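You operate a simulated robot arm through the tools that you are given. There is no shell and no other tool. Be economical: measure what you need, move in short steps, check, and stop when the job is done.

You are at the controls of a simulated robot arm. One attempt, no reset.

JOB
Move the blue coupling from port 1 to port 2 and bring it back up to 2 bar.
Fine: shut port 1 and vent it before you free the latch; latch port 2 before you open it.

Only the result counts: the job must be done as asked and must still hold three seconds after the hand-in. Knocking over, shifting, dropping, spilling or breaking anything else fails it.

ROBOT AND FRAMES
A 6-joint arm with a two-finger parallel gripper, fixed in place. Base frame: the origin is at the foot of the arm, x ahead of it, y to its left, z up; the work surface is at about z = 86.6. Readings come in cm, degrees, newtons and seconds.
With the tool pointing down near the work surface it reaches from about 26 to 68 cm from the base axis. Its first joint turns from -66.0 to 66.0 degrees. Payload 2.9 kg.
Tool frame: the origin (TCP) lies between the finger pads and is the grasp point; the fingertips stand 3 cm ahead of it; z points along the fingers, y is the line along which they close. Largest opening 11 cm; finger width 2, thickness 1; the body of the gripper, 4.8 by 11.2 cm, starts 5.5 cm behind the TCP.
Orientation is that of the tool frame in the base frame, as [roll, pitch, yaw] about the fixed x, y, z axes, in that order (R = Rz(yaw) Ry(pitch) Rx(roll)). With the fingers straight down and closing along the base's y, the tool's x points along the base's -x, its y along +y and its z along -z.

CONTROLS
- The arm moves only by the tool move_arm. Its argument "steps" is a list of rows, each an object (a shift or turn left out is 0, a gripper value left out holds the last) with "gripper": the closure, from 0 (fully open) to 1 (shut); "slide": the shift along the base's x, y, z in cm, a list of three; "turn": the turn, a rotation vector about the base's x, y, z in degrees, a list of three. In form: [{"gripper": gripper, "slide": [x, y, z], "turn": [rx, ry, rz]}, ...]. A call has 1 to 8 rows; each row shifts and turns the commanded pose from where the row before left it. A row lasts 0.2 s, in which the tool goes at most 5 cm and 8.6 degrees; a call with a longer step from one row to the next is refused whole, and so is a gripper value outside its range. A pose out of reach is approached as far as the arm can. The call stops where the force on the tool passes 70 N (or 10 N more than at its start, if that is more) or the arm is blocked; 0.2 s more then pass. The fingers move at their own pace (about 10.8 cm/s each) and stop on an object; they squeeze with about 29 N. The grip force told is the motor's: it shows also when the fingers shut on nothing. Time passes only in rows, and 0.2 s behind the last, so rows that do not move let the fingers close. It gives the time, the measured TCP pose, the force on the tool (base axes), the opening and the grip force at its end, in the units of the frame above (readings bear some noise), and new pictures: "show" is both (left out), scene, wrist or none.
- Cameras (640 x 400 px; columns grow to the right, rows downward): "scene" is fixed at [8.82, 44.96, 137.61]; the picture's right is [-0.58, -0.81, 0.00], its down [-0.52, 0.38, -0.77] and it looks along [0.62, -0.45, -0.64] (base axes); focal length 214 px, centre (320, 200). "wrist" rides on the gripper at [-3.6, 0, -5.7] in the tool frame; the picture's right is [0.00, -1.00, 0.00], its down [0.97, 0.00, -0.24] and it looks along [0.24, 0.00, 0.97] (tool axes); focal length 218 px, centre (320, 200). There is no depth. A picture from a camera that has moved, and an enlarged one, comes with that camera's place and axes in the base frame and with its lens.
- zoom(camera, box): a new picture of the part [left, top, right, bottom] of that camera's present view, enlarged. The clock stands still meanwhile.
- hand_in(): hands the job in; it is judged then, once.

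Work in short steps. Places have to be worked out from the pictures, the camera data and where the tool is seen: move nearer, look again, correct. Check each grasp and each placing, and mend what went wrong. You have 120 turns and 150 pictures in all, those below and enlarged ones among them. Open the gripper and draw the arm clear of the work before you hand the job in, unless the task says otherwise; then end with one line.

The tools are called after "Call:" as name(argument=value, ...) on one line, values as JSON. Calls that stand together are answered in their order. move_arm: Moves the arm, as the interface text tells. Its arguments: {"type":"object","properties":{"steps":{"type":"array","items":{"type":"object","properties":{"gripper":{"type":"number"},"slide":{"type":"array","items":{"type":"number"}},"turn":{"type":"array","items":{"type":"number"}}}}},"show":{"type":"string","enum":["both","scene","wrist","none"]}},"required":["steps"]} The other tools are called the same way: zoom (camera, box) takes an enlarged picture of a part of a camera's view; hand_in () hands the job in.

At the start:

```text
time: 0.0
position: [45.05, 8.74, 121.09]
tool_rot: [180.0, -0.1, 179.9]
ft_force: [-0.5, 0.6, -0.2]
finger_gap: 11.0
grasp_force: 0.0
```

scene: 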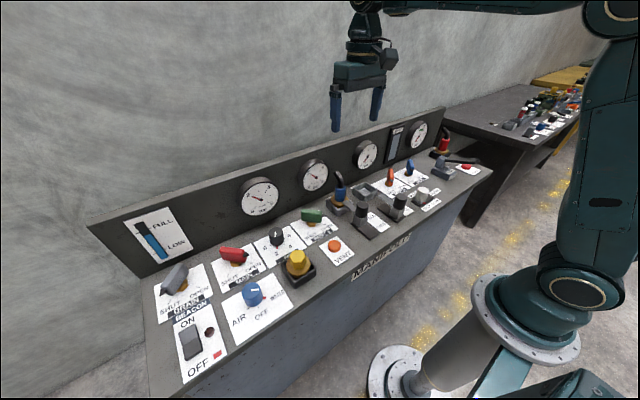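
wrist: 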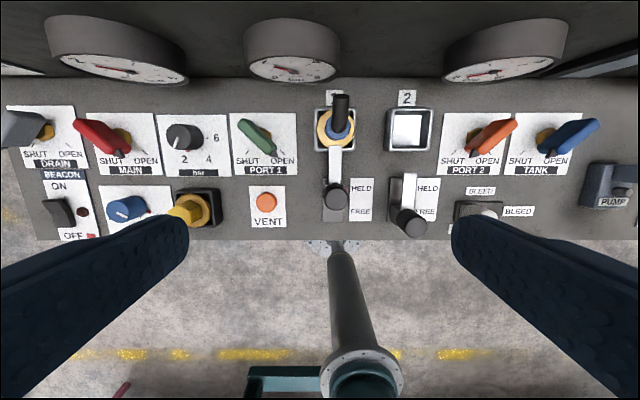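

The panel shows the port valves, latches and gauges; I zoom in to read details before moving.

Call:
zoom(camera="wrist", box=[220, 70, 460, 250])

Call:
zoom(camera="scene", box=[290, 110, 490, 235])

Call:
zoom(camera="wrist", box=[0, 10, 240, 250])

Call:
zoom(camera="scene", box=[150, 165, 350, 290])

```text
2.22 times, centred on (340, 160) of wrist
camera zoom: at [48.71, 8.7, 126.72], right [0.0, -1.0, 0.0], down [-0.97, 0.0, 0.24], along [-0.24, 0.0, -0.97], focal length 485 px, centre (276, 289)
```

zoom: 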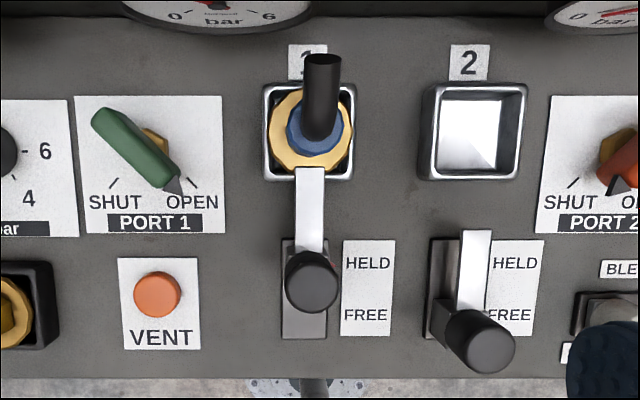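

```text
3.20 times, centred on (390, 172) of scene
camera zoom: at [8.82, 44.96, 137.61], right [-0.58, -0.81, 0.0], down [-0.52, 0.38, -0.77], along [0.62, -0.45, -0.64], focal length 686 px, centre (96, 288)
```

zoom: 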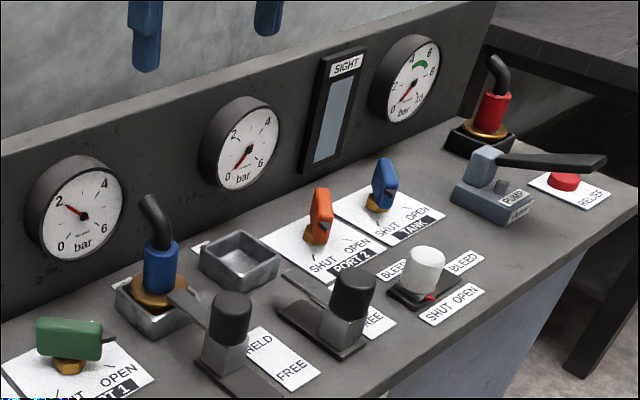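

```text
1.67 times, centred on (120, 130) of wrist
camera zoom: at [48.71, 8.7, 126.72], right [0.0, -1.0, 0.0], down [-0.97, 0.0, 0.24], along [-0.24, 0.0, -0.97], focal length 364 px, centre (653, 317)
```

zoom: 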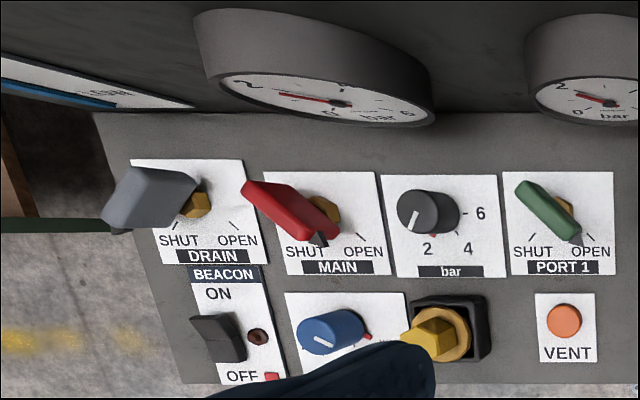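

```text
3.20 times, centred on (250, 228) of scene
camera zoom: at [8.82, 44.96, 137.61], right [-0.58, -0.81, 0.0], down [-0.52, 0.38, -0.77], along [0.62, -0.45, -0.64], focal length 686 px, centre (544, 112)
```

zoom: 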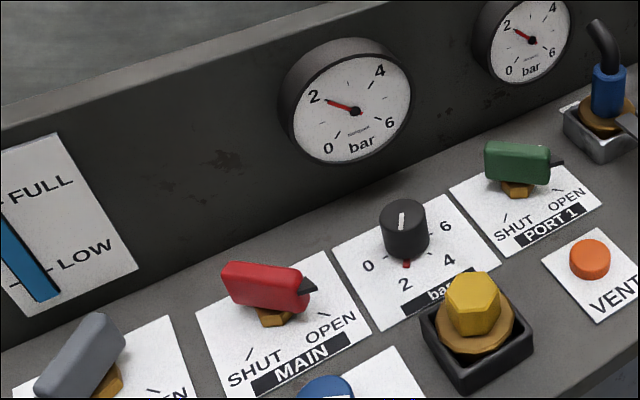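

Main is at 2 bar, port 1 is open and port 2 shut. I judge the port 1 valve axis at about (50, 18.3), with the handle at z≈90.5; I move above it with the fingers turned across the handle.

Call:
move_arm(steps=[{"gripper": 0.5, "slide": [0.7, 1.37, -2.4], "turn": [0, 0, 6.43]}, {"slide": [0.7, 1.37, -2.4], "turn": [0, 0, 6.43]}, {"slide": [0.7, 1.37, -2.4], "turn": [0, 0, 6.43]}, {"slide": [0.7, 1.37, -2.4], "turn": [0, 0, 6.43]}, {"slide": [0.7, 1.37, -2.4], "turn": [0, 0, 6.43]}, {"slide": [0.7, 1.37, -2.4], "turn": [0, 0, 6.43]}, {"slide": [0.7, 1.37, -2.4], "turn": [0, 0, 6.42]}, {}])

```text
time: 1.8
position: [50.13, 18.5, 104.25]
tool_rot: [-179.9, 0.0, -134.8]
ft_force: [-0.4, -0.2, -0.5]
finger_gap: 5.46
grasp_force: 0.0
camera wrist: at [52.74, 20.91, 109.79], right [0.71, -0.71, 0.0], down [-0.69, -0.69, 0.24], along [-0.17, -0.17, -0.97], focal length 218 px, centre (320, 200)
```

scene: 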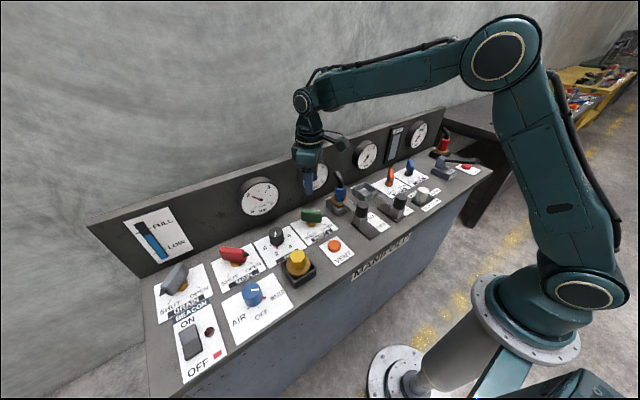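
wrist: 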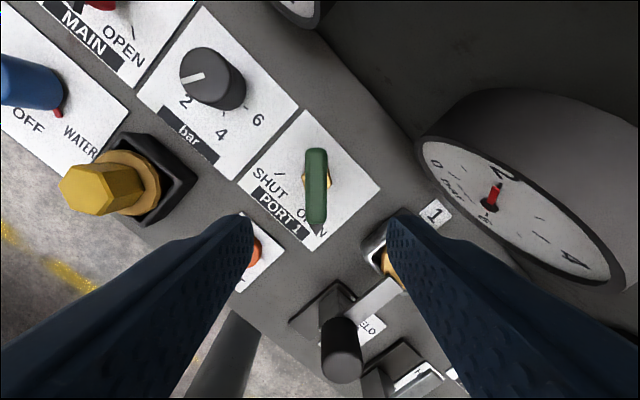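

The handle lines up between the fingers, its centre at about (50.1, 18.7). I lower to z≈92 and close on it.

Call:
move_arm(steps=[{"slide": [0, 0.1, -3]}, {"slide": [0, 0.1, -3]}, {"slide": [0, 0, -3]}, {"slide": [0, 0, -3.2]}, {"gripper": 0.9}, {"gripper": 0.9}, {"gripper": 0.9}])

```text
time: 3.4
position: [49.96, 18.5, 92.16]
tool_rot: [179.8, 0.0, -135.0]
ft_force: [-7.9, 6.8, -0.3]
finger_gap: 1.88
grasp_force: 44.6
camera wrist: at [52.52, 21.14, 97.73], right [0.71, -0.71, 0.0], down [-0.68, -0.69, 0.24], along [-0.17, -0.17, -0.97], focal length 218 px, centre (320, 200)
```

scene: 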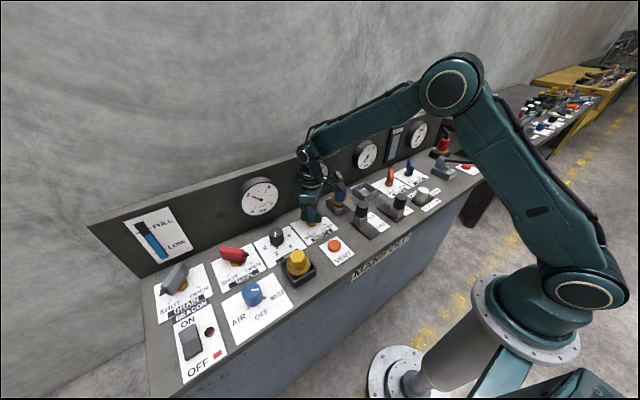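
wrist: 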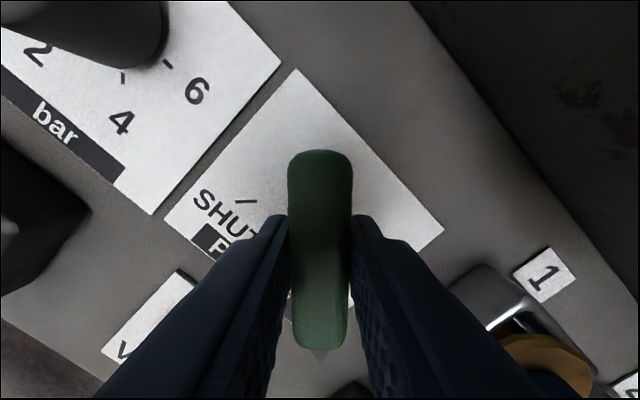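

Handle gripped with a small sideways load. I ease it off and start turning clockwise.

Call:
move_arm(steps=[{"slide": [-0.15, 0.15, 0]}, {"turn": [0, 0, -8]}, {"turn": [0, 0, -8]}, {"turn": [0, 0, -8]}, {"turn": [0, 0, -8]}, {}])

```text
time: 4.8
position: [49.8, 18.82, 92.23]
tool_rot: [180.0, 0.0, -167.1]
ft_force: [2.4, 0.8, -5.4]
finger_gap: 1.89
grasp_force: 45.0
camera wrist: at [53.43, 19.47, 97.73], right [0.22, -0.97, 0.0], down [-0.95, -0.22, 0.24], along [-0.23, -0.05, -0.97], focal length 218 px, centre (320, 200)
```

scene: 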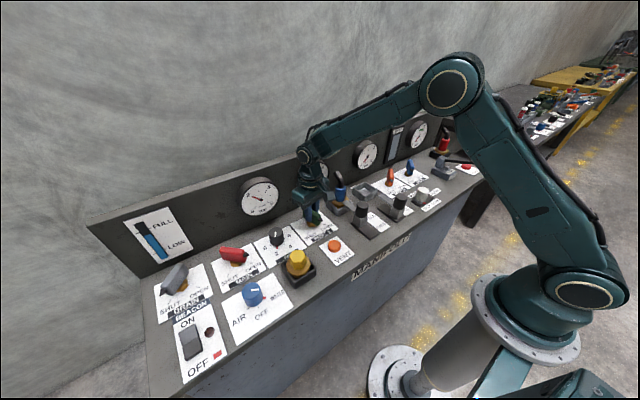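
wrist: 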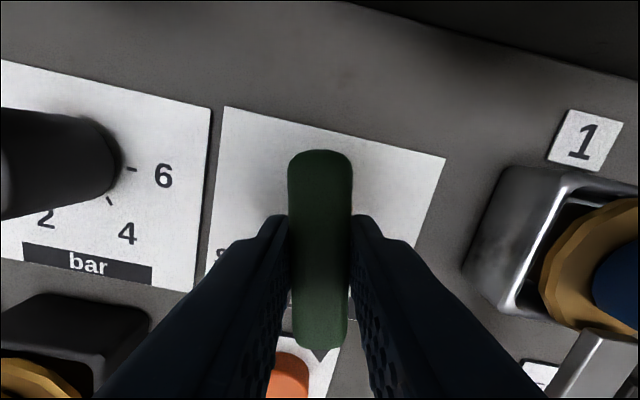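

It turns freely with low force; I continue the remaining 58° or so.

Call:
move_arm(steps=[{"turn": [0, 0, -8.3]}, {"turn": [0, 0, -8.3]}, {"turn": [0, 0, -8.3]}, {"turn": [0, 0, -8.3]}, {"turn": [0, 0, -8.3]}, {"turn": [0, 0, -8.3]}, {"turn": [0, 0, -8]}, {}])

```text
time: 6.6
position: [49.8, 18.87, 92.15]
tool_rot: [179.7, 0.1, 135.1]
ft_force: [21.2, 25.8, -8.1]
finger_gap: 1.89
grasp_force: 44.4
camera wrist: at [52.5, 16.27, 97.73], right [-0.7, -0.71, 0.0], down [-0.69, 0.68, 0.24], along [-0.17, 0.17, -0.97], focal length 218 px, centre (320, 200)
```

scene: 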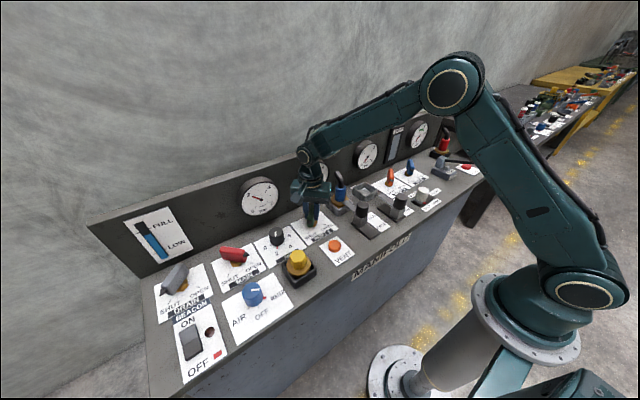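
wrist: 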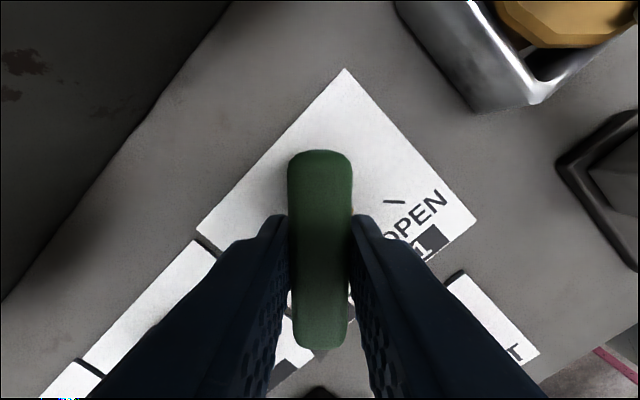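

The handle has turned a full 90° to SHUT. I release, rise, and look at the result.

Call:
move_arm(steps=[{"gripper": 0.5}, {"gripper": 0.5}, {"slide": [0, 0, 4]}, {"slide": [0, 0, 4]}, {"slide": [-3, 0, 3], "turn": [0, 0, 8]}, {"slide": [-4, 0, 0], "turn": [0, 0, 8], "gripper": 1.0}, {"slide": [-4, 0, 0], "turn": [0, 0, 8]}, {"slide": [0, 0, 0], "turn": [0, 0, 8]}])

Call:
zoom(camera="scene", box=[220, 110, 420, 270])

```text
time: 8.4
position: [38.71, 18.86, 103.25]
tool_rot: [180.0, 0.0, 167.4]
ft_force: [0.1, -0.8, -0.2]
finger_gap: 0.01
grasp_force: 29.2
camera wrist: at [42.26, 17.93, 108.64], right [-0.22, -0.98, 0.0], down [-0.95, 0.21, 0.24], along [-0.23, 0.05, -0.97], focal length 218 px, centre (320, 200)
```

scene: 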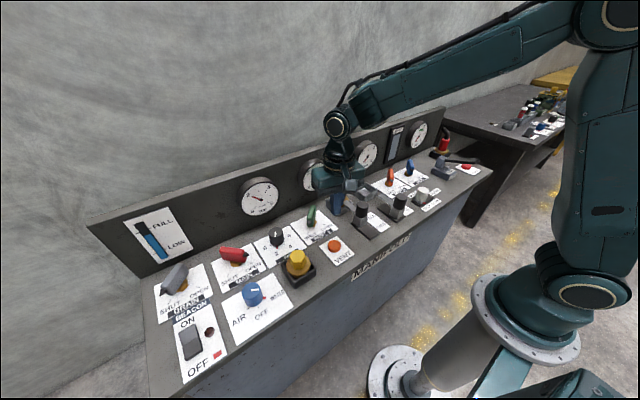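
wrist: 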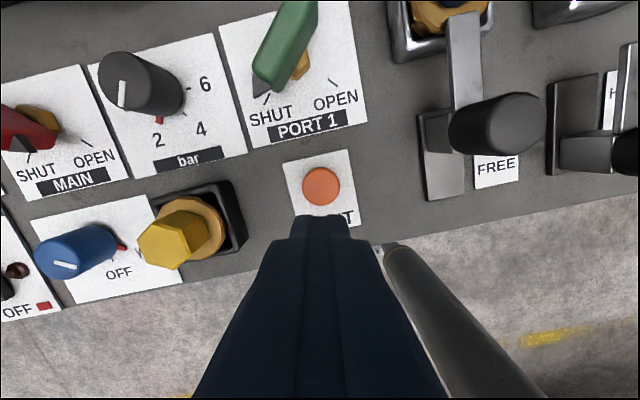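

```text
2.50 times, centred on (320, 190) of scene
camera zoom: at [8.82, 44.96, 137.61], right [-0.58, -0.81, 0.0], down [-0.52, 0.38, -0.77], along [0.62, -0.45, -0.64], focal length 536 px, centre (320, 225)
```

zoom: 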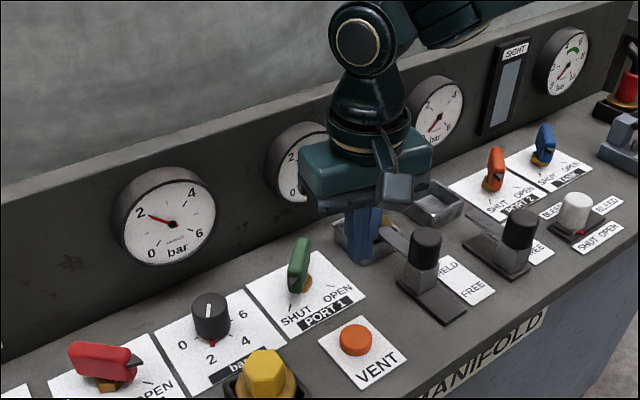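

Port 1 now reads SHUT. The VENT button is at about (38.6, 18.6); I come down on it with closed fingers.

Call:
move_arm(steps=[{"slide": [-0.1, -0.2, -4]}, {"slide": [0, 0, -4]}, {"slide": [0, 0, -3.5]}, {"slide": [0, 0, -0.5]}, {"slide": [0, 0, -0.3]}])

Call:
zoom(camera="scene", box=[220, 110, 420, 270])

```text
time: 9.6
position: [38.62, 18.35, 90.87]
tool_rot: [-180.0, 0.0, 167.2]
ft_force: [1.1, 0.7, -0.3]
finger_gap: 0.01
grasp_force: 28.9
camera wrist: at [42.28, 17.6, 96.47], right [-0.22, -0.98, 0.0], down [-0.95, 0.22, 0.24], along [-0.23, 0.05, -0.97], focal length 218 px, centre (320, 200)
```

scene: 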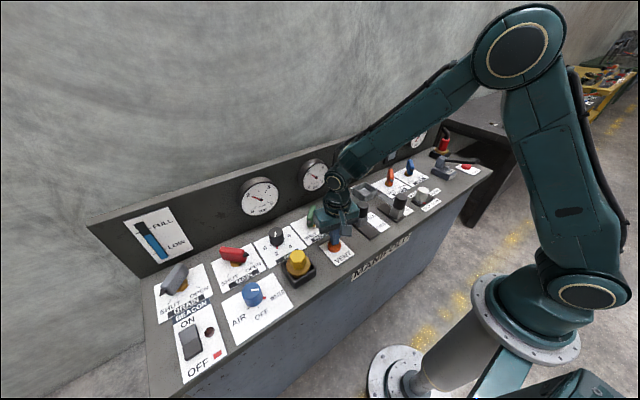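
wrist: 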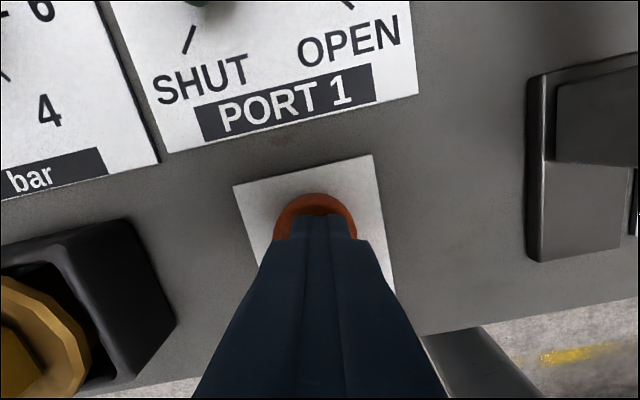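

```text
2.50 times, centred on (320, 190) of scene
camera zoom: at [8.82, 44.96, 137.61], right [-0.58, -0.81, 0.0], down [-0.52, 0.38, -0.77], along [0.62, -0.45, -0.64], focal length 536 px, centre (320, 225)
```

zoom: 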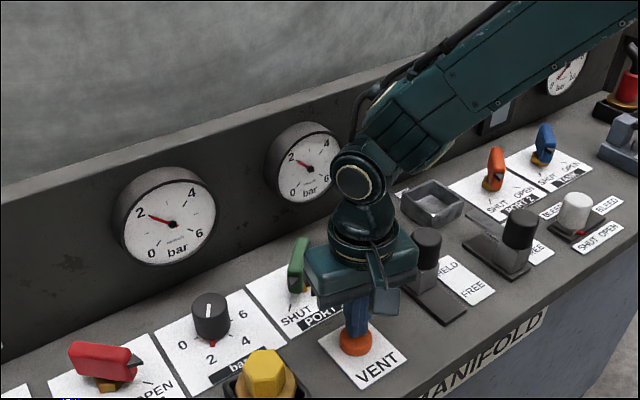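

Centred on the button and just short of contact; I press in small steps and hold.

Call:
move_arm(steps=[{"slide": [0, 0.1, -0.3]}, {"slide": [0, 0, -0.3]}, {"slide": [0, 0, -0.3]}, {}, {}, {}], show="scene")

Call:
zoom(camera="scene", box=[270, 130, 370, 270])

```text
time: 11.0
position: [38.71, 18.61, 90.01]
tool_rot: [-179.9, 0.1, 167.1]
ft_force: [-1.4, 0.4, 9.3]
finger_gap: 0.0
grasp_force: 29.0
```

scene: 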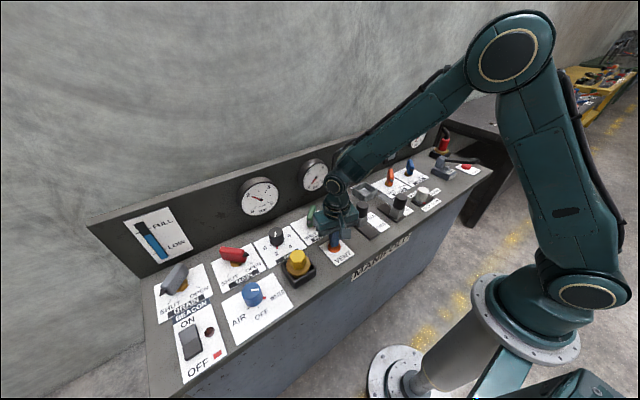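

```text
2.86 times, centred on (320, 200) of scene
camera zoom: at [8.81, 44.96, 137.61], right [-0.58, -0.81, 0.0], down [-0.52, 0.38, -0.77], along [0.62, -0.45, -0.64], focal length 613 px, centre (320, 200)
```

zoom: 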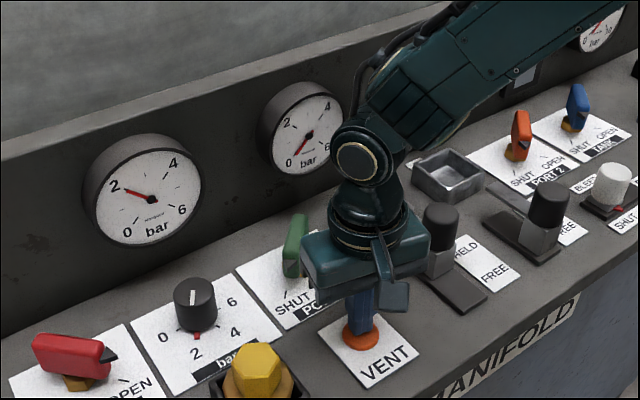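

Port 1 gauge is falling close to 0; I hold a little longer, then rise.

Call:
move_arm(steps=[{}, {}, {}, {}, {}, {}, {}, {}], show="none")

Call:
zoom(camera="scene", box=[290, 145, 350, 205])

Call:
move_arm(steps=[{"slide": [0, 0, 3]}, {"slide": [0, 0, 4]}, {"slide": [0, 0, 4], "turn": [0, 0, 6.5]}, {"slide": [0, -4, 2], "turn": [0, 0, 6.4]}, {"slide": [0, -4, 0], "gripper": 0.5}, {"slide": [0, -4, 0]}, {}])

Call:
zoom(camera="wrist", box=[200, 50, 480, 250])

Call:
zoom(camera="scene", box=[280, 120, 460, 250])

```text
time: 12.8
position: [38.66, 18.56, 90.07]
tool_rot: [180.0, 0.0, 167.2]
ft_force: [0.5, 3.9, 9.4]
finger_gap: 0.0
grasp_force: 29.3
```

```text
6.67 times, centred on (320, 175) of scene
camera zoom: at [8.81, 44.96, 137.61], right [-0.58, -0.81, 0.0], down [-0.52, 0.38, -0.77], along [0.62, -0.45, -0.64], focal length 1430 px, centre (320, 367)
```

zoom: 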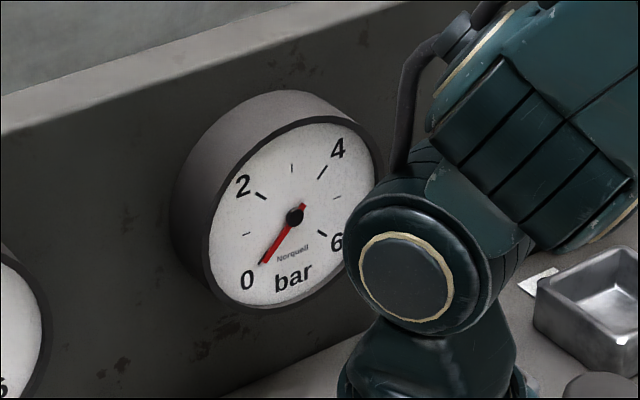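

```text
time: 14.4
position: [38.82, 6.75, 103.07]
tool_rot: [180.0, 0.0, -179.9]
ft_force: [-0.8, 0.7, -0.2]
finger_gap: 5.55
grasp_force: 0.1
camera wrist: at [42.49, 6.57, 108.63], right [0.0, -1.0, 0.0], down [-0.97, 0.0, 0.24], along [-0.24, 0.0, -0.97], focal length 218 px, centre (320, 200)
```

scene: 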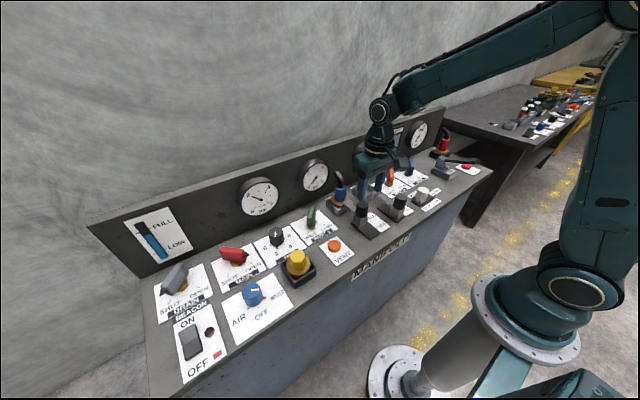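
wrist: 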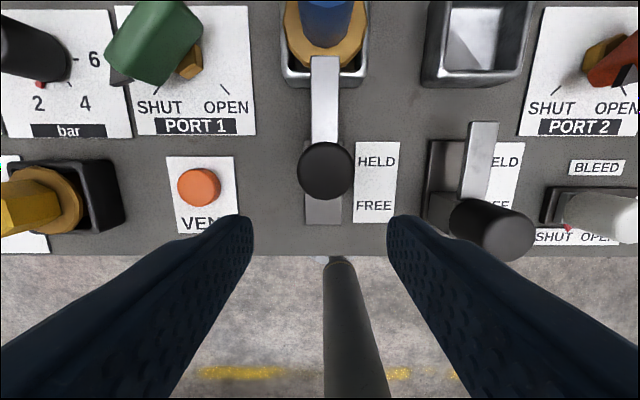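

```text
2.00 times, centred on (340, 150) of wrist
camera zoom: at [42.49, 6.57, 108.63], right [0.0, -1.0, 0.0], down [-0.97, 0.0, 0.24], along [-0.24, 0.0, -0.97], focal length 436 px, centre (280, 300)
```

zoom: 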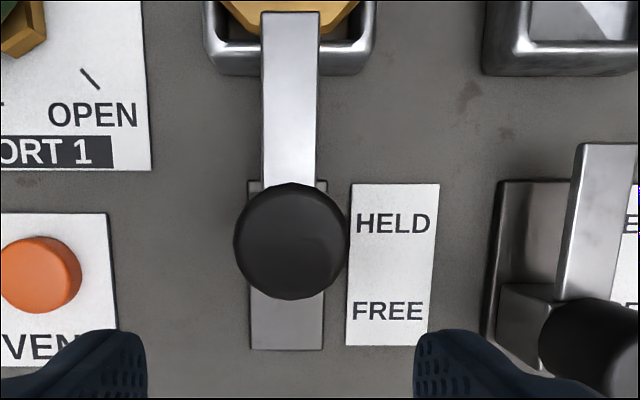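

```text
3.08 times, centred on (370, 185) of scene
camera zoom: at [8.82, 44.96, 137.61], right [-0.58, -0.81, 0.0], down [-0.52, 0.38, -0.77], along [0.62, -0.45, -0.64], focal length 660 px, centre (166, 246)
```

zoom: 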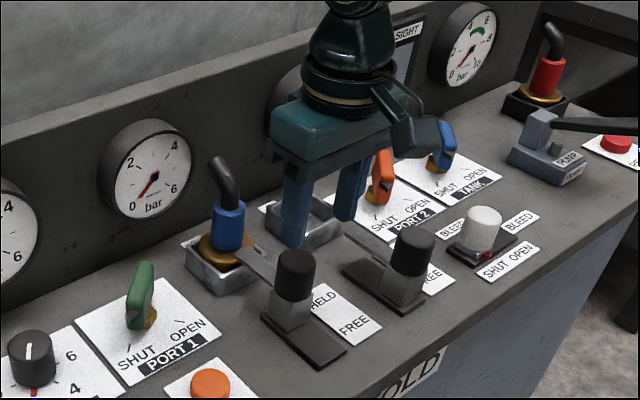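

Port 1 is vented to 0. The latch 1 knob is at about (40.9, 6.2) with its top at z≈94.8; I go down around it and grip.

Call:
move_arm(steps=[{"slide": [1.1, -0.3, -2]}, {"slide": [1.0, -0.2, -2]}, {"slide": [0, 0, -3]}, {"slide": [0, 0, -2.8]}, {"gripper": 0.8}, {"gripper": 0.8}, {"gripper": 0.8}])

```text
time: 16.0
position: [40.64, 6.29, 93.26]
tool_rot: [180.0, 0.1, -179.9]
ft_force: [-1.0, 5.3, 1.1]
finger_gap: 3.77
grasp_force: 44.6
camera wrist: at [44.25, 6.22, 98.76], right [0.0, -1.0, 0.0], down [-0.97, 0.0, 0.24], along [-0.24, 0.0, -0.97], focal length 218 px, centre (320, 200)
```

scene: 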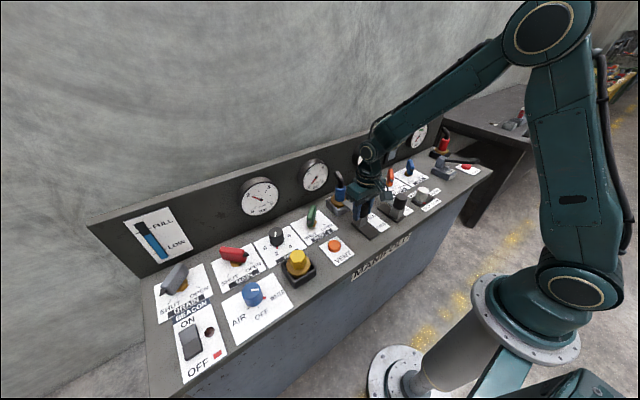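
wrist: 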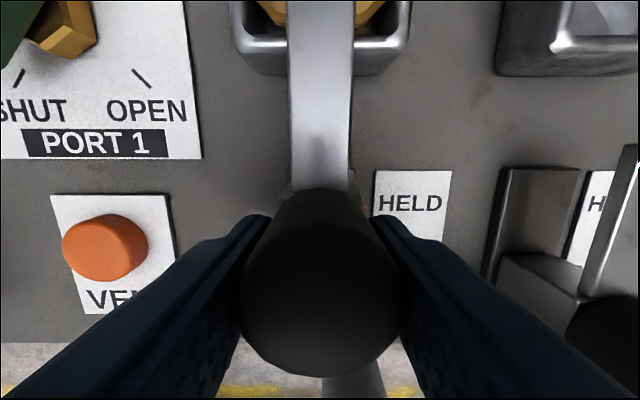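

Knob gripped; I draw it toward the base in small steps.

Call:
move_arm(steps=[{"slide": [-0.8, -0.05, 0]}, {"slide": [-0.8, 0, 0]}, {"slide": [-0.8, 0, 0]}, {"slide": [-0.8, 0, 0]}, {"slide": [-0.4, 0, 0]}, {"slide": [-0.4, 0, 0]}, {}])

```text
time: 17.6
position: [36.73, 6.3, 93.2]
tool_rot: [179.8, 0.1, -179.8]
ft_force: [-1.0, 22.1, 15.4]
finger_gap: 3.79
grasp_force: 45.2
camera wrist: at [40.42, 6.2, 98.77], right [0.01, -1.0, 0.0], down [-0.97, -0.01, 0.24], along [-0.24, 0.0, -0.97], focal length 218 px, centre (320, 200)
```

scene: 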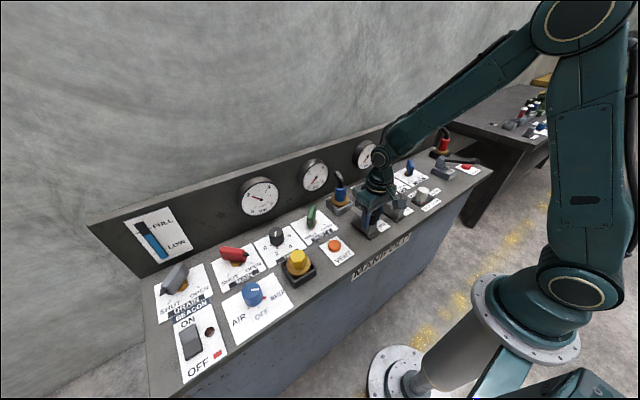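
wrist: 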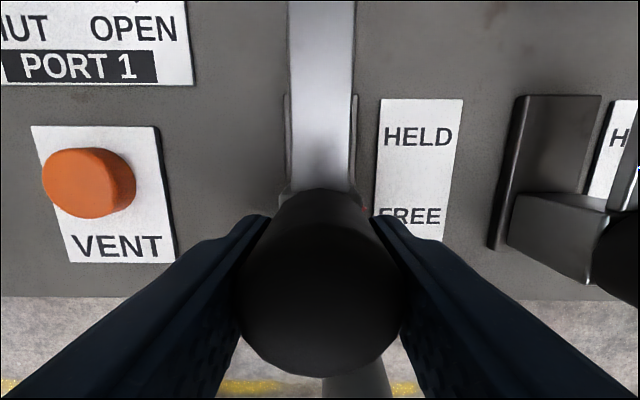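

The knob came along about 3.9 cm; I probe a little more for the end stop.

Call:
move_arm(steps=[{"slide": [-0.3, 0, 0]}, {"slide": [-0.3, 0, 0]}, {}], show="wrist")

```text
time: 18.4
position: [36.2, 6.16, 93.22]
tool_rot: [179.7, 0.1, -179.7]
ft_force: [-0.7, 25.5, 18.5]
finger_gap: 3.79
grasp_force: 44.6
camera wrist: at [39.86, 6.19, 98.76], right [0.01, -1.0, 0.0], down [-0.97, -0.01, 0.24], along [-0.24, 0.0, -0.97], focal length 218 px, centre (320, 200)
```

wrist: 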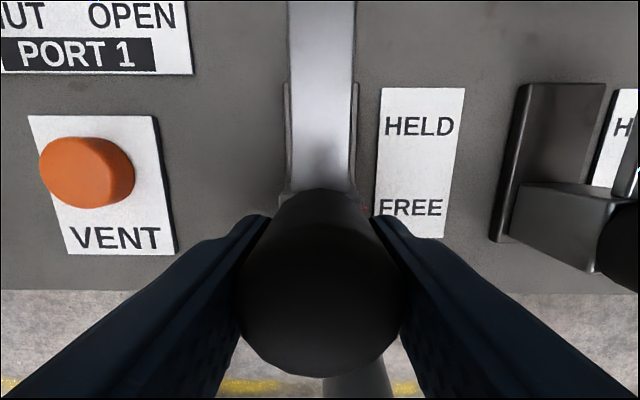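

Latch 1's block now sits level with latch 2's FREE position. I release and rise to look at the whole.

Call:
move_arm(steps=[{"gripper": 0.5}, {"gripper": 0.5}, {"slide": [0, 0, 4]}, {"slide": [0, 0, 4]}, {"slide": [3, 0, 3]}, {"slide": [4, 0, 0]}, {"slide": [3.5, 0, 0]}, {}])

Call:
zoom(camera="wrist", box=[200, 60, 480, 250])

Call:
zoom(camera="scene", box=[280, 140, 460, 250])

```text
time: 20.2
position: [46.6, 5.99, 104.21]
tool_rot: [179.9, 0.0, -179.9]
ft_force: [-0.1, 0.6, 0.1]
finger_gap: 5.51
grasp_force: 0.0
camera wrist: at [50.28, 5.97, 109.8], right [0.0, -1.0, 0.0], down [-0.97, 0.0, 0.24], along [-0.24, 0.0, -0.97], focal length 218 px, centre (320, 200)
```

scene: 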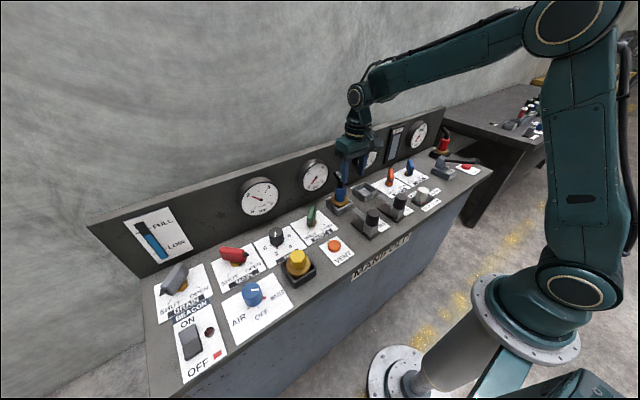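
wrist: 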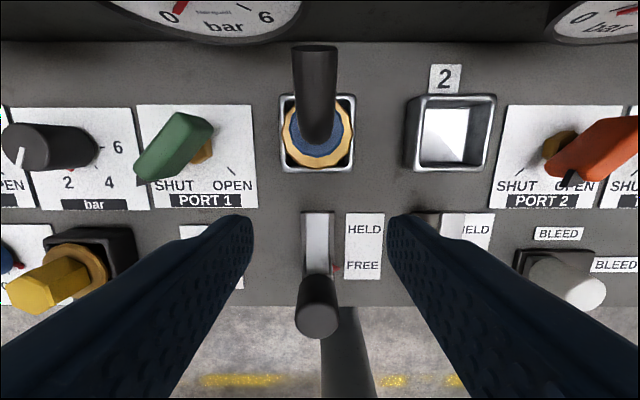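

```text
2.11 times, centred on (340, 155) of wrist
camera zoom: at [50.28, 5.97, 109.8], right [0.0, -1.0, 0.0], down [-0.97, 0.0, 0.24], along [-0.24, 0.0, -0.97], focal length 460 px, centre (278, 295)
```

zoom: 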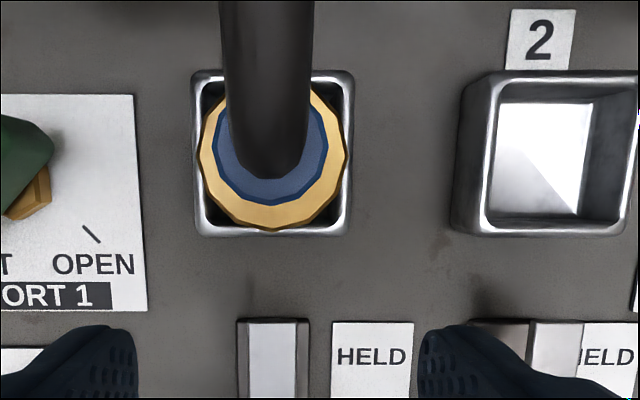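

```text
3.56 times, centred on (370, 195) of scene
camera zoom: at [8.82, 44.96, 137.61], right [-0.58, -0.81, 0.0], down [-0.52, 0.38, -0.77], along [0.62, -0.45, -0.64], focal length 763 px, centre (142, 218)
```

zoom: 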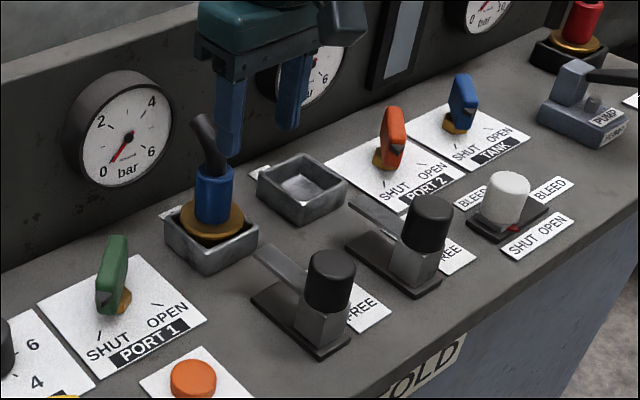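

Both latches are FREE, and the coupling axis is at about (51.0, 6.2), blue body z≈91–96, hose tip near (54, z 100). I move over it and descend to z≈95.2.

Call:
move_arm(steps=[{"slide": [2.2, 0.1, 0]}, {"slide": [2.2, 0.1, 0]}, {"slide": [0, 0, -3]}, {"slide": [0, 0, -2.5]}, {"slide": [0, 0, -2]}, {"slide": [0, 0, -1.4]}, {}])

Call:
zoom(camera="scene", box=[280, 120, 440, 230])

```text
time: 21.8
position: [51.07, 6.28, 95.26]
tool_rot: [180.0, 0.0, -180.0]
ft_force: [0.6, 0.4, -0.2]
finger_gap: 5.48
grasp_force: 0.0
camera wrist: at [54.78, 6.17, 100.82], right [0.0, -1.0, 0.0], down [-0.97, 0.0, 0.24], along [-0.24, 0.0, -0.97], focal length 218 px, centre (320, 200)
```

scene: 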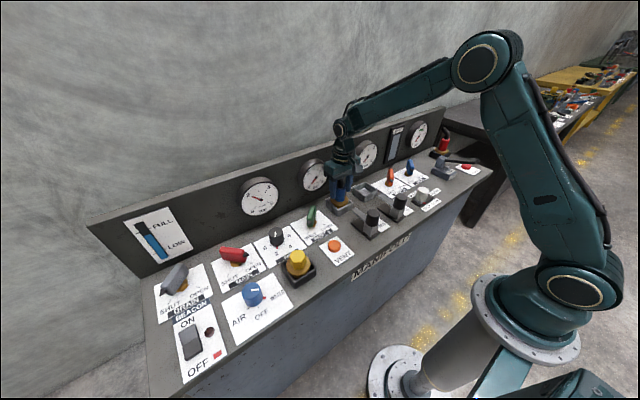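
wrist: 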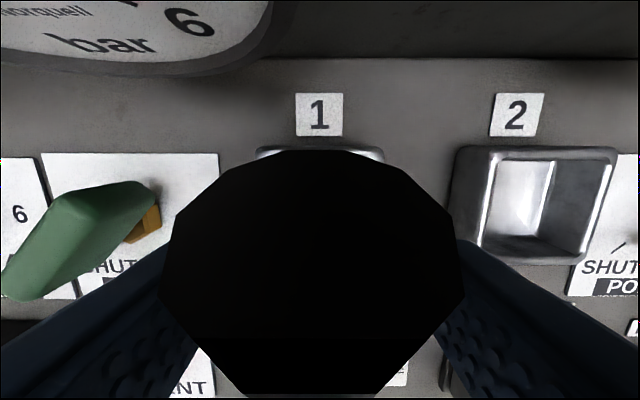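

```text
3.64 times, centred on (360, 175) of scene
camera zoom: at [8.82, 44.96, 137.61], right [-0.58, -0.81, 0.0], down [-0.52, 0.38, -0.77], along [0.62, -0.45, -0.64], focal length 780 px, centre (174, 291)
```

zoom: 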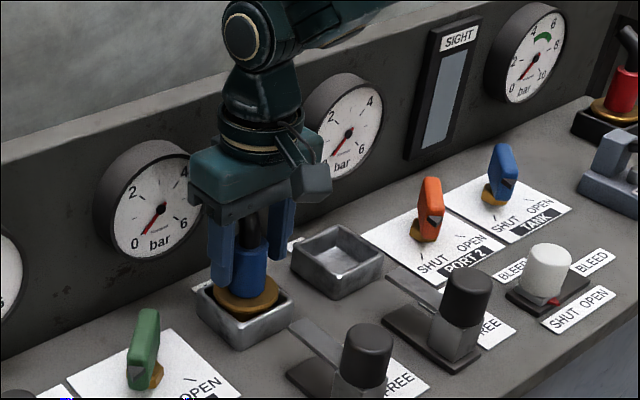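

No contact with the hose, and the fingers straddle the blue body. I close and test lift.

Call:
move_arm(steps=[{"gripper": 0.85}, {"gripper": 0.85}, {"gripper": 0.85}, {}], show="none")

Call:
move_arm(steps=[{"slide": [0, 0, 0.5]}, {"slide": [0, 0, 0.5]}, {"slide": [0, 0, 1]}, {"slide": [0, 0, 1.5]}, {"slide": [0, 0, 1.5]}, {}])

Call:
zoom(camera="scene", box=[280, 120, 440, 230])

```text
time: 22.8
position: [51.03, 6.18, 95.25]
tool_rot: [179.9, 0.0, -179.9]
ft_force: [-0.5, 1.2, 0.0]
finger_gap: 3.53
grasp_force: 29.0
```

```text
time: 24.2
position: [51.12, 6.37, 100.2]
tool_rot: [-179.9, 0.1, -179.8]
ft_force: [-1.3, -0.3, -4.3]
finger_gap: 3.55
grasp_force: 29.4
camera wrist: at [54.79, 6.2, 105.81], right [0.0, -1.0, 0.0], down [-0.97, 0.0, 0.24], along [-0.24, 0.0, -0.97], focal length 218 px, centre (320, 200)
```

scene: 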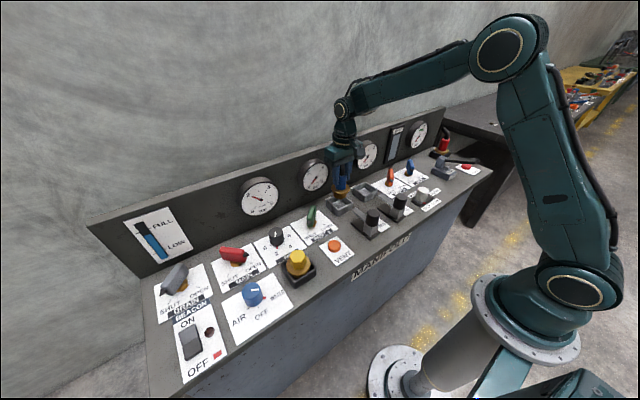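
wrist: 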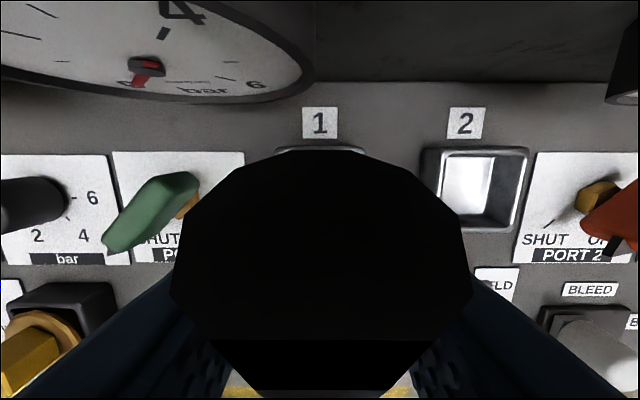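

```text
3.64 times, centred on (360, 175) of scene
camera zoom: at [8.82, 44.96, 137.61], right [-0.58, -0.81, 0.0], down [-0.52, 0.38, -0.77], along [0.62, -0.45, -0.64], focal length 780 px, centre (174, 291)
```

zoom: 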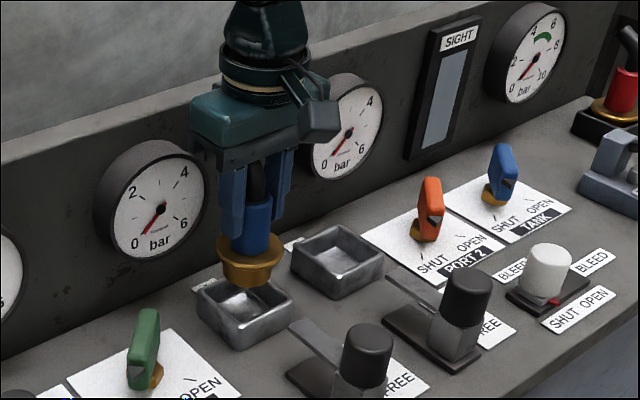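

Held firmly and clear of the socket. Labels give a port spacing of about 12 cm; I raise a bit and shift over to port 2, checking by label "2" being centred.

Call:
move_arm(steps=[{"slide": [0, 0, 2]}, {"slide": [0, -2, 0]}, {"slide": [0, -3, 0]}, {"slide": [0, -3, 0]}, {"slide": [0, -3, 0]}, {"slide": [0, -1.2, 0]}, {}, {}])

Call:
zoom(camera="scene", box=[280, 120, 440, 230])

Call:
zoom(camera="wrist", box=[240, 60, 400, 160])

```text
time: 26.0
position: [51.18, -5.98, 102.13]
tool_rot: [-180.0, 0.0, -179.9]
ft_force: [0.5, 0.0, -3.7]
finger_gap: 3.54
grasp_force: 29.4
camera wrist: at [54.84, -5.94, 107.74], right [0.0, -1.0, 0.0], down [-0.97, 0.0, 0.24], along [-0.24, 0.0, -0.97], focal length 218 px, centre (320, 200)
```

scene: 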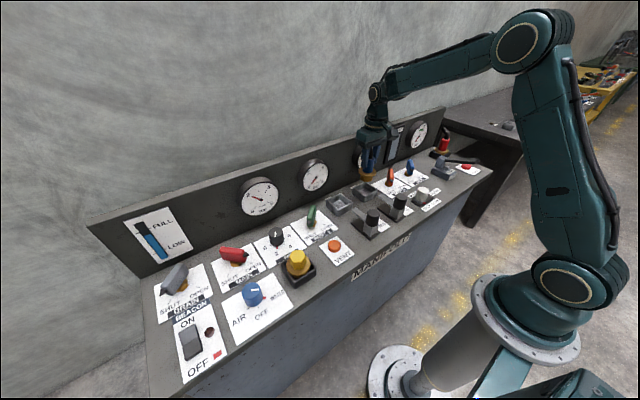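
wrist: 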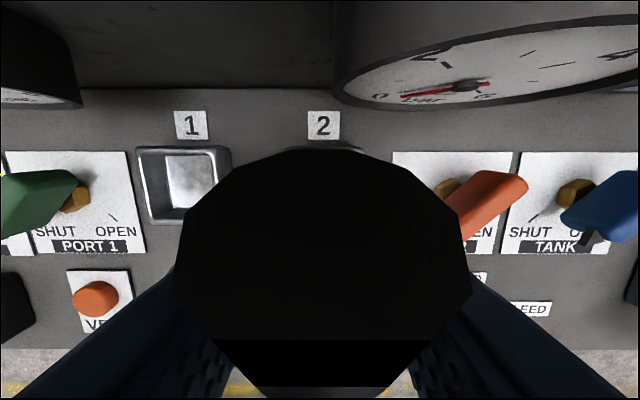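

```text
3.64 times, centred on (360, 175) of scene
camera zoom: at [8.83, 44.96, 137.61], right [-0.58, -0.81, 0.0], down [-0.52, 0.38, -0.77], along [0.62, -0.45, -0.64], focal length 780 px, centre (174, 291)
```

zoom: 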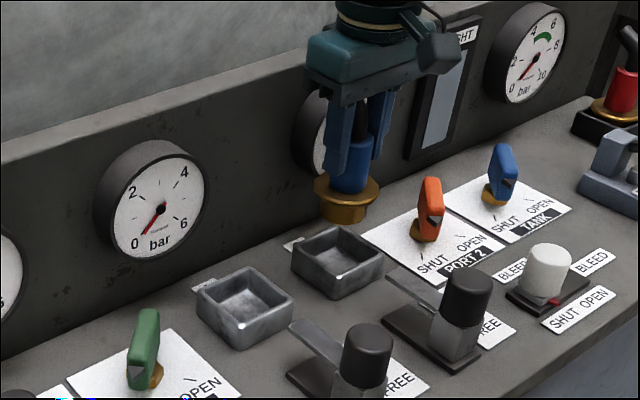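

```text
4.00 times, centred on (320, 110) of wrist
camera zoom: at [54.84, -5.94, 107.74], right [0.0, -1.0, 0.0], down [-0.97, 0.0, 0.24], along [-0.24, 0.0, -0.97], focal length 873 px, centre (320, 560)
```

zoom: 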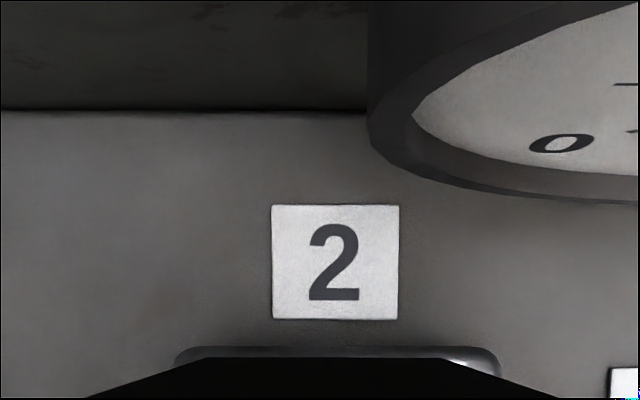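

Label 2 and the socket rim sit about 0.33 cm to the right of centre, so I correct in y by −0.33, check, then lower.

Call:
move_arm(steps=[{"slide": [0, -0.33, -1]}, {"slide": [0, 0, -1]}, {}], show="none")

Call:
zoom(camera="wrist", box=[240, 60, 400, 160])

Call:
zoom(camera="scene", box=[330, 130, 430, 210])

```text
time: 26.8
position: [51.12, -6.29, 100.23]
tool_rot: [180.0, 0.0, -179.9]
ft_force: [-0.3, 0.0, -3.6]
finger_gap: 3.57
grasp_force: 29.2
```

```text
4.00 times, centred on (320, 110) of wrist
camera zoom: at [54.8, -6.32, 105.76], right [0.0, -1.0, 0.0], down [-0.97, 0.0, 0.24], along [-0.24, 0.0, -0.97], focal length 873 px, centre (320, 560)
```

zoom: 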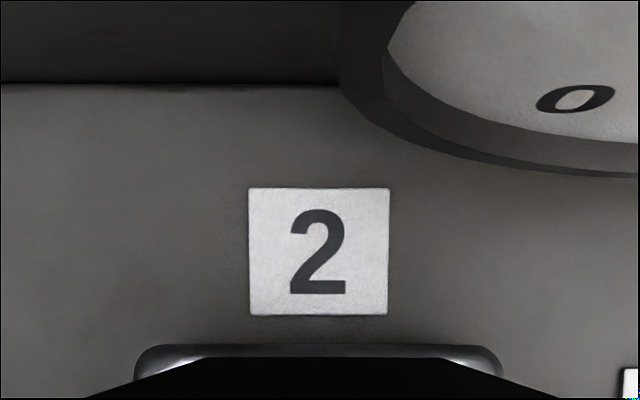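

```text
5.00 times, centred on (380, 170) of scene
camera zoom: at [8.82, 44.96, 137.61], right [-0.58, -0.81, 0.0], down [-0.52, 0.38, -0.77], along [0.62, -0.45, -0.64], focal length 1072 px, centre (20, 350)
```

zoom: 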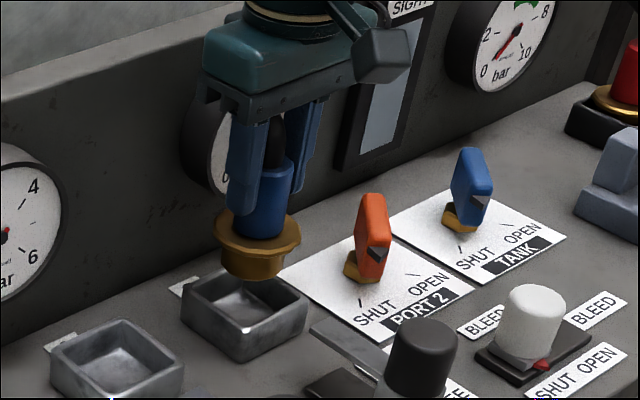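

Label and rim are now centred. I lower gently to the seat height of z≈95.2.

Call:
move_arm(steps=[{"slide": [0, 0, -1]}, {"slide": [0, 0, -1]}, {"slide": [0, 0, -1]}, {"slide": [0, 0, -0.8]}, {"slide": [0, 0, -0.6]}, {"slide": [0, 0, -0.6]}, {}])

Call:
zoom(camera="scene", box=[330, 130, 430, 210])

```text
time: 28.4
position: [51.03, -6.23, 95.3]
tool_rot: [-179.9, 0.1, -179.9]
ft_force: [-2.2, -0.8, 2.6]
finger_gap: 3.55
grasp_force: 28.9
camera wrist: at [54.78, -6.31, 100.85], right [0.0, -1.0, 0.0], down [-0.97, 0.0, 0.24], along [-0.24, 0.0, -0.97], focal length 218 px, centre (320, 200)
```

scene: 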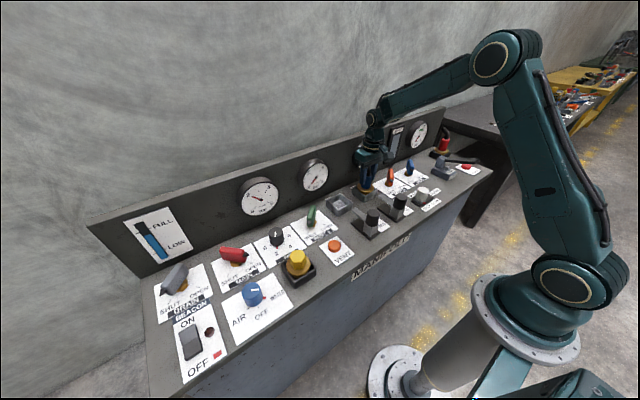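
wrist: 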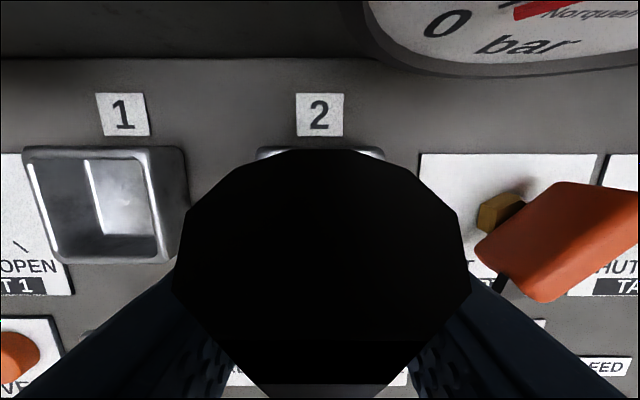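

```text
5.00 times, centred on (380, 170) of scene
camera zoom: at [8.81, 44.96, 137.61], right [-0.58, -0.81, 0.0], down [-0.52, 0.38, -0.77], along [0.62, -0.45, -0.64], focal length 1072 px, centre (20, 350)
```

zoom: 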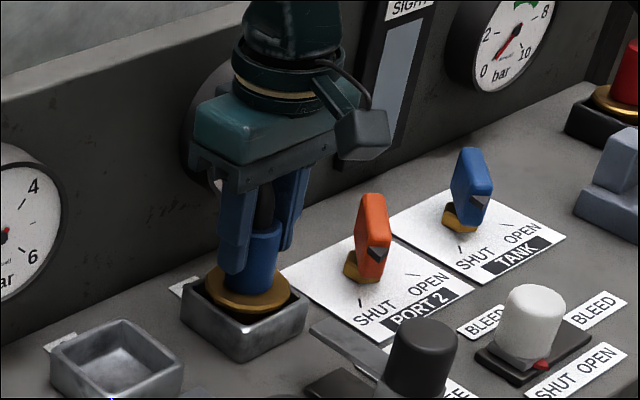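

Coupling is seated in port 2. I release, rise straight up and move over the latch 2 knob.

Call:
move_arm(steps=[{"gripper": 0.5}, {"gripper": 0.5}, {"slide": [0, 0, 4]}, {"slide": [0, 0, 5]}, {"slide": [-4.5, 0, 0]}, {"slide": [-4.5, 0, 0]}, {"slide": [-4.5, 0, 0]}, {}])

Call:
zoom(camera="scene", box=[330, 130, 430, 210])

```text
time: 30.2
position: [37.49, -6.02, 104.22]
tool_rot: [-179.9, 0.1, -179.8]
ft_force: [0.3, 0.3, 0.3]
finger_gap: 5.52
grasp_force: 0.0
camera wrist: at [41.1, -6.08, 109.86], right [0.0, -1.0, 0.0], down [-0.97, 0.0, 0.24], along [-0.24, 0.0, -0.97], focal length 218 px, centre (320, 200)
```

scene: 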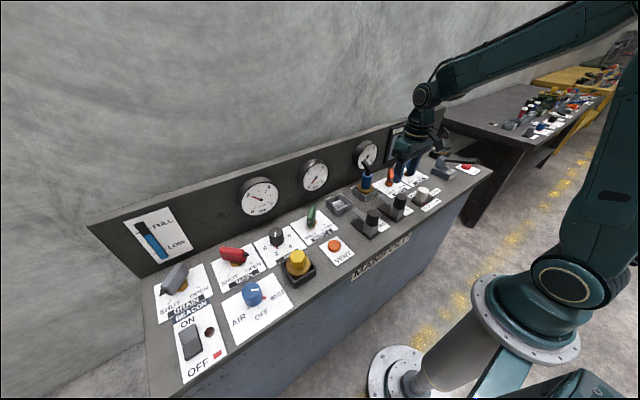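
wrist: 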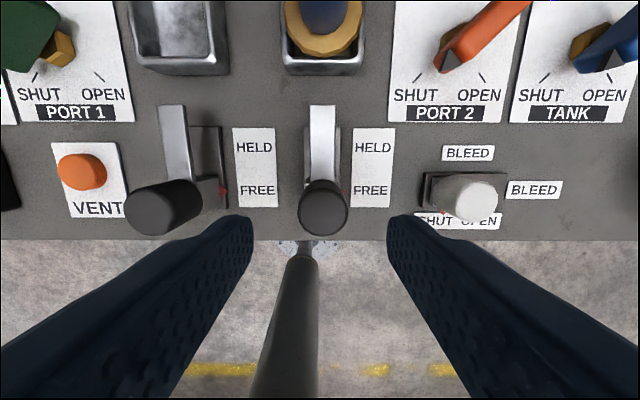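

```text
5.00 times, centred on (380, 170) of scene
camera zoom: at [8.82, 44.96, 137.61], right [-0.58, -0.81, 0.0], down [-0.52, 0.38, -0.77], along [0.62, -0.45, -0.64], focal length 1072 px, centre (20, 350)
```

zoom: 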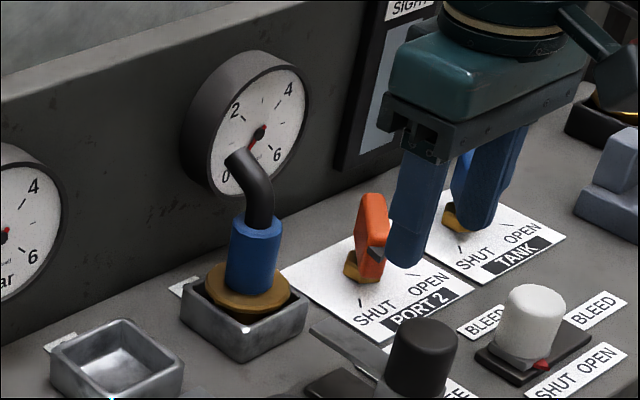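

Coupling stands upright in port 2. Latch 2 knob top is at about (36.5, −6.2); I descend and grip it.

Call:
move_arm(steps=[{"slide": [-0.5, -0.05, -3]}, {"slide": [-0.45, -0.05, -3]}, {"slide": [0, 0, -3]}, {"slide": [0, 0, -2]}, {"gripper": 0.8}, {"gripper": 0.8}, {"gripper": 0.8}], show="wrist")

```text
time: 31.8
position: [36.58, -6.25, 93.27]
tool_rot: [179.9, 0.0, -179.8]
ft_force: [-1.2, 12.9, 2.2]
finger_gap: 3.77
grasp_force: 45.1
camera wrist: at [40.24, -6.29, 98.8], right [0.0, -1.0, 0.0], down [-0.97, 0.0, 0.24], along [-0.24, 0.0, -0.97], focal length 218 px, centre (320, 200)
```

wrist: 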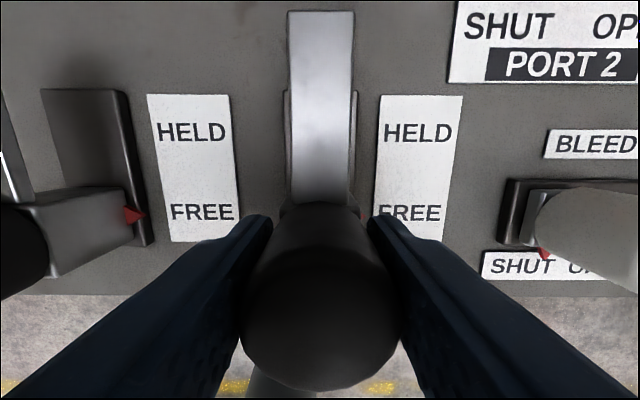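

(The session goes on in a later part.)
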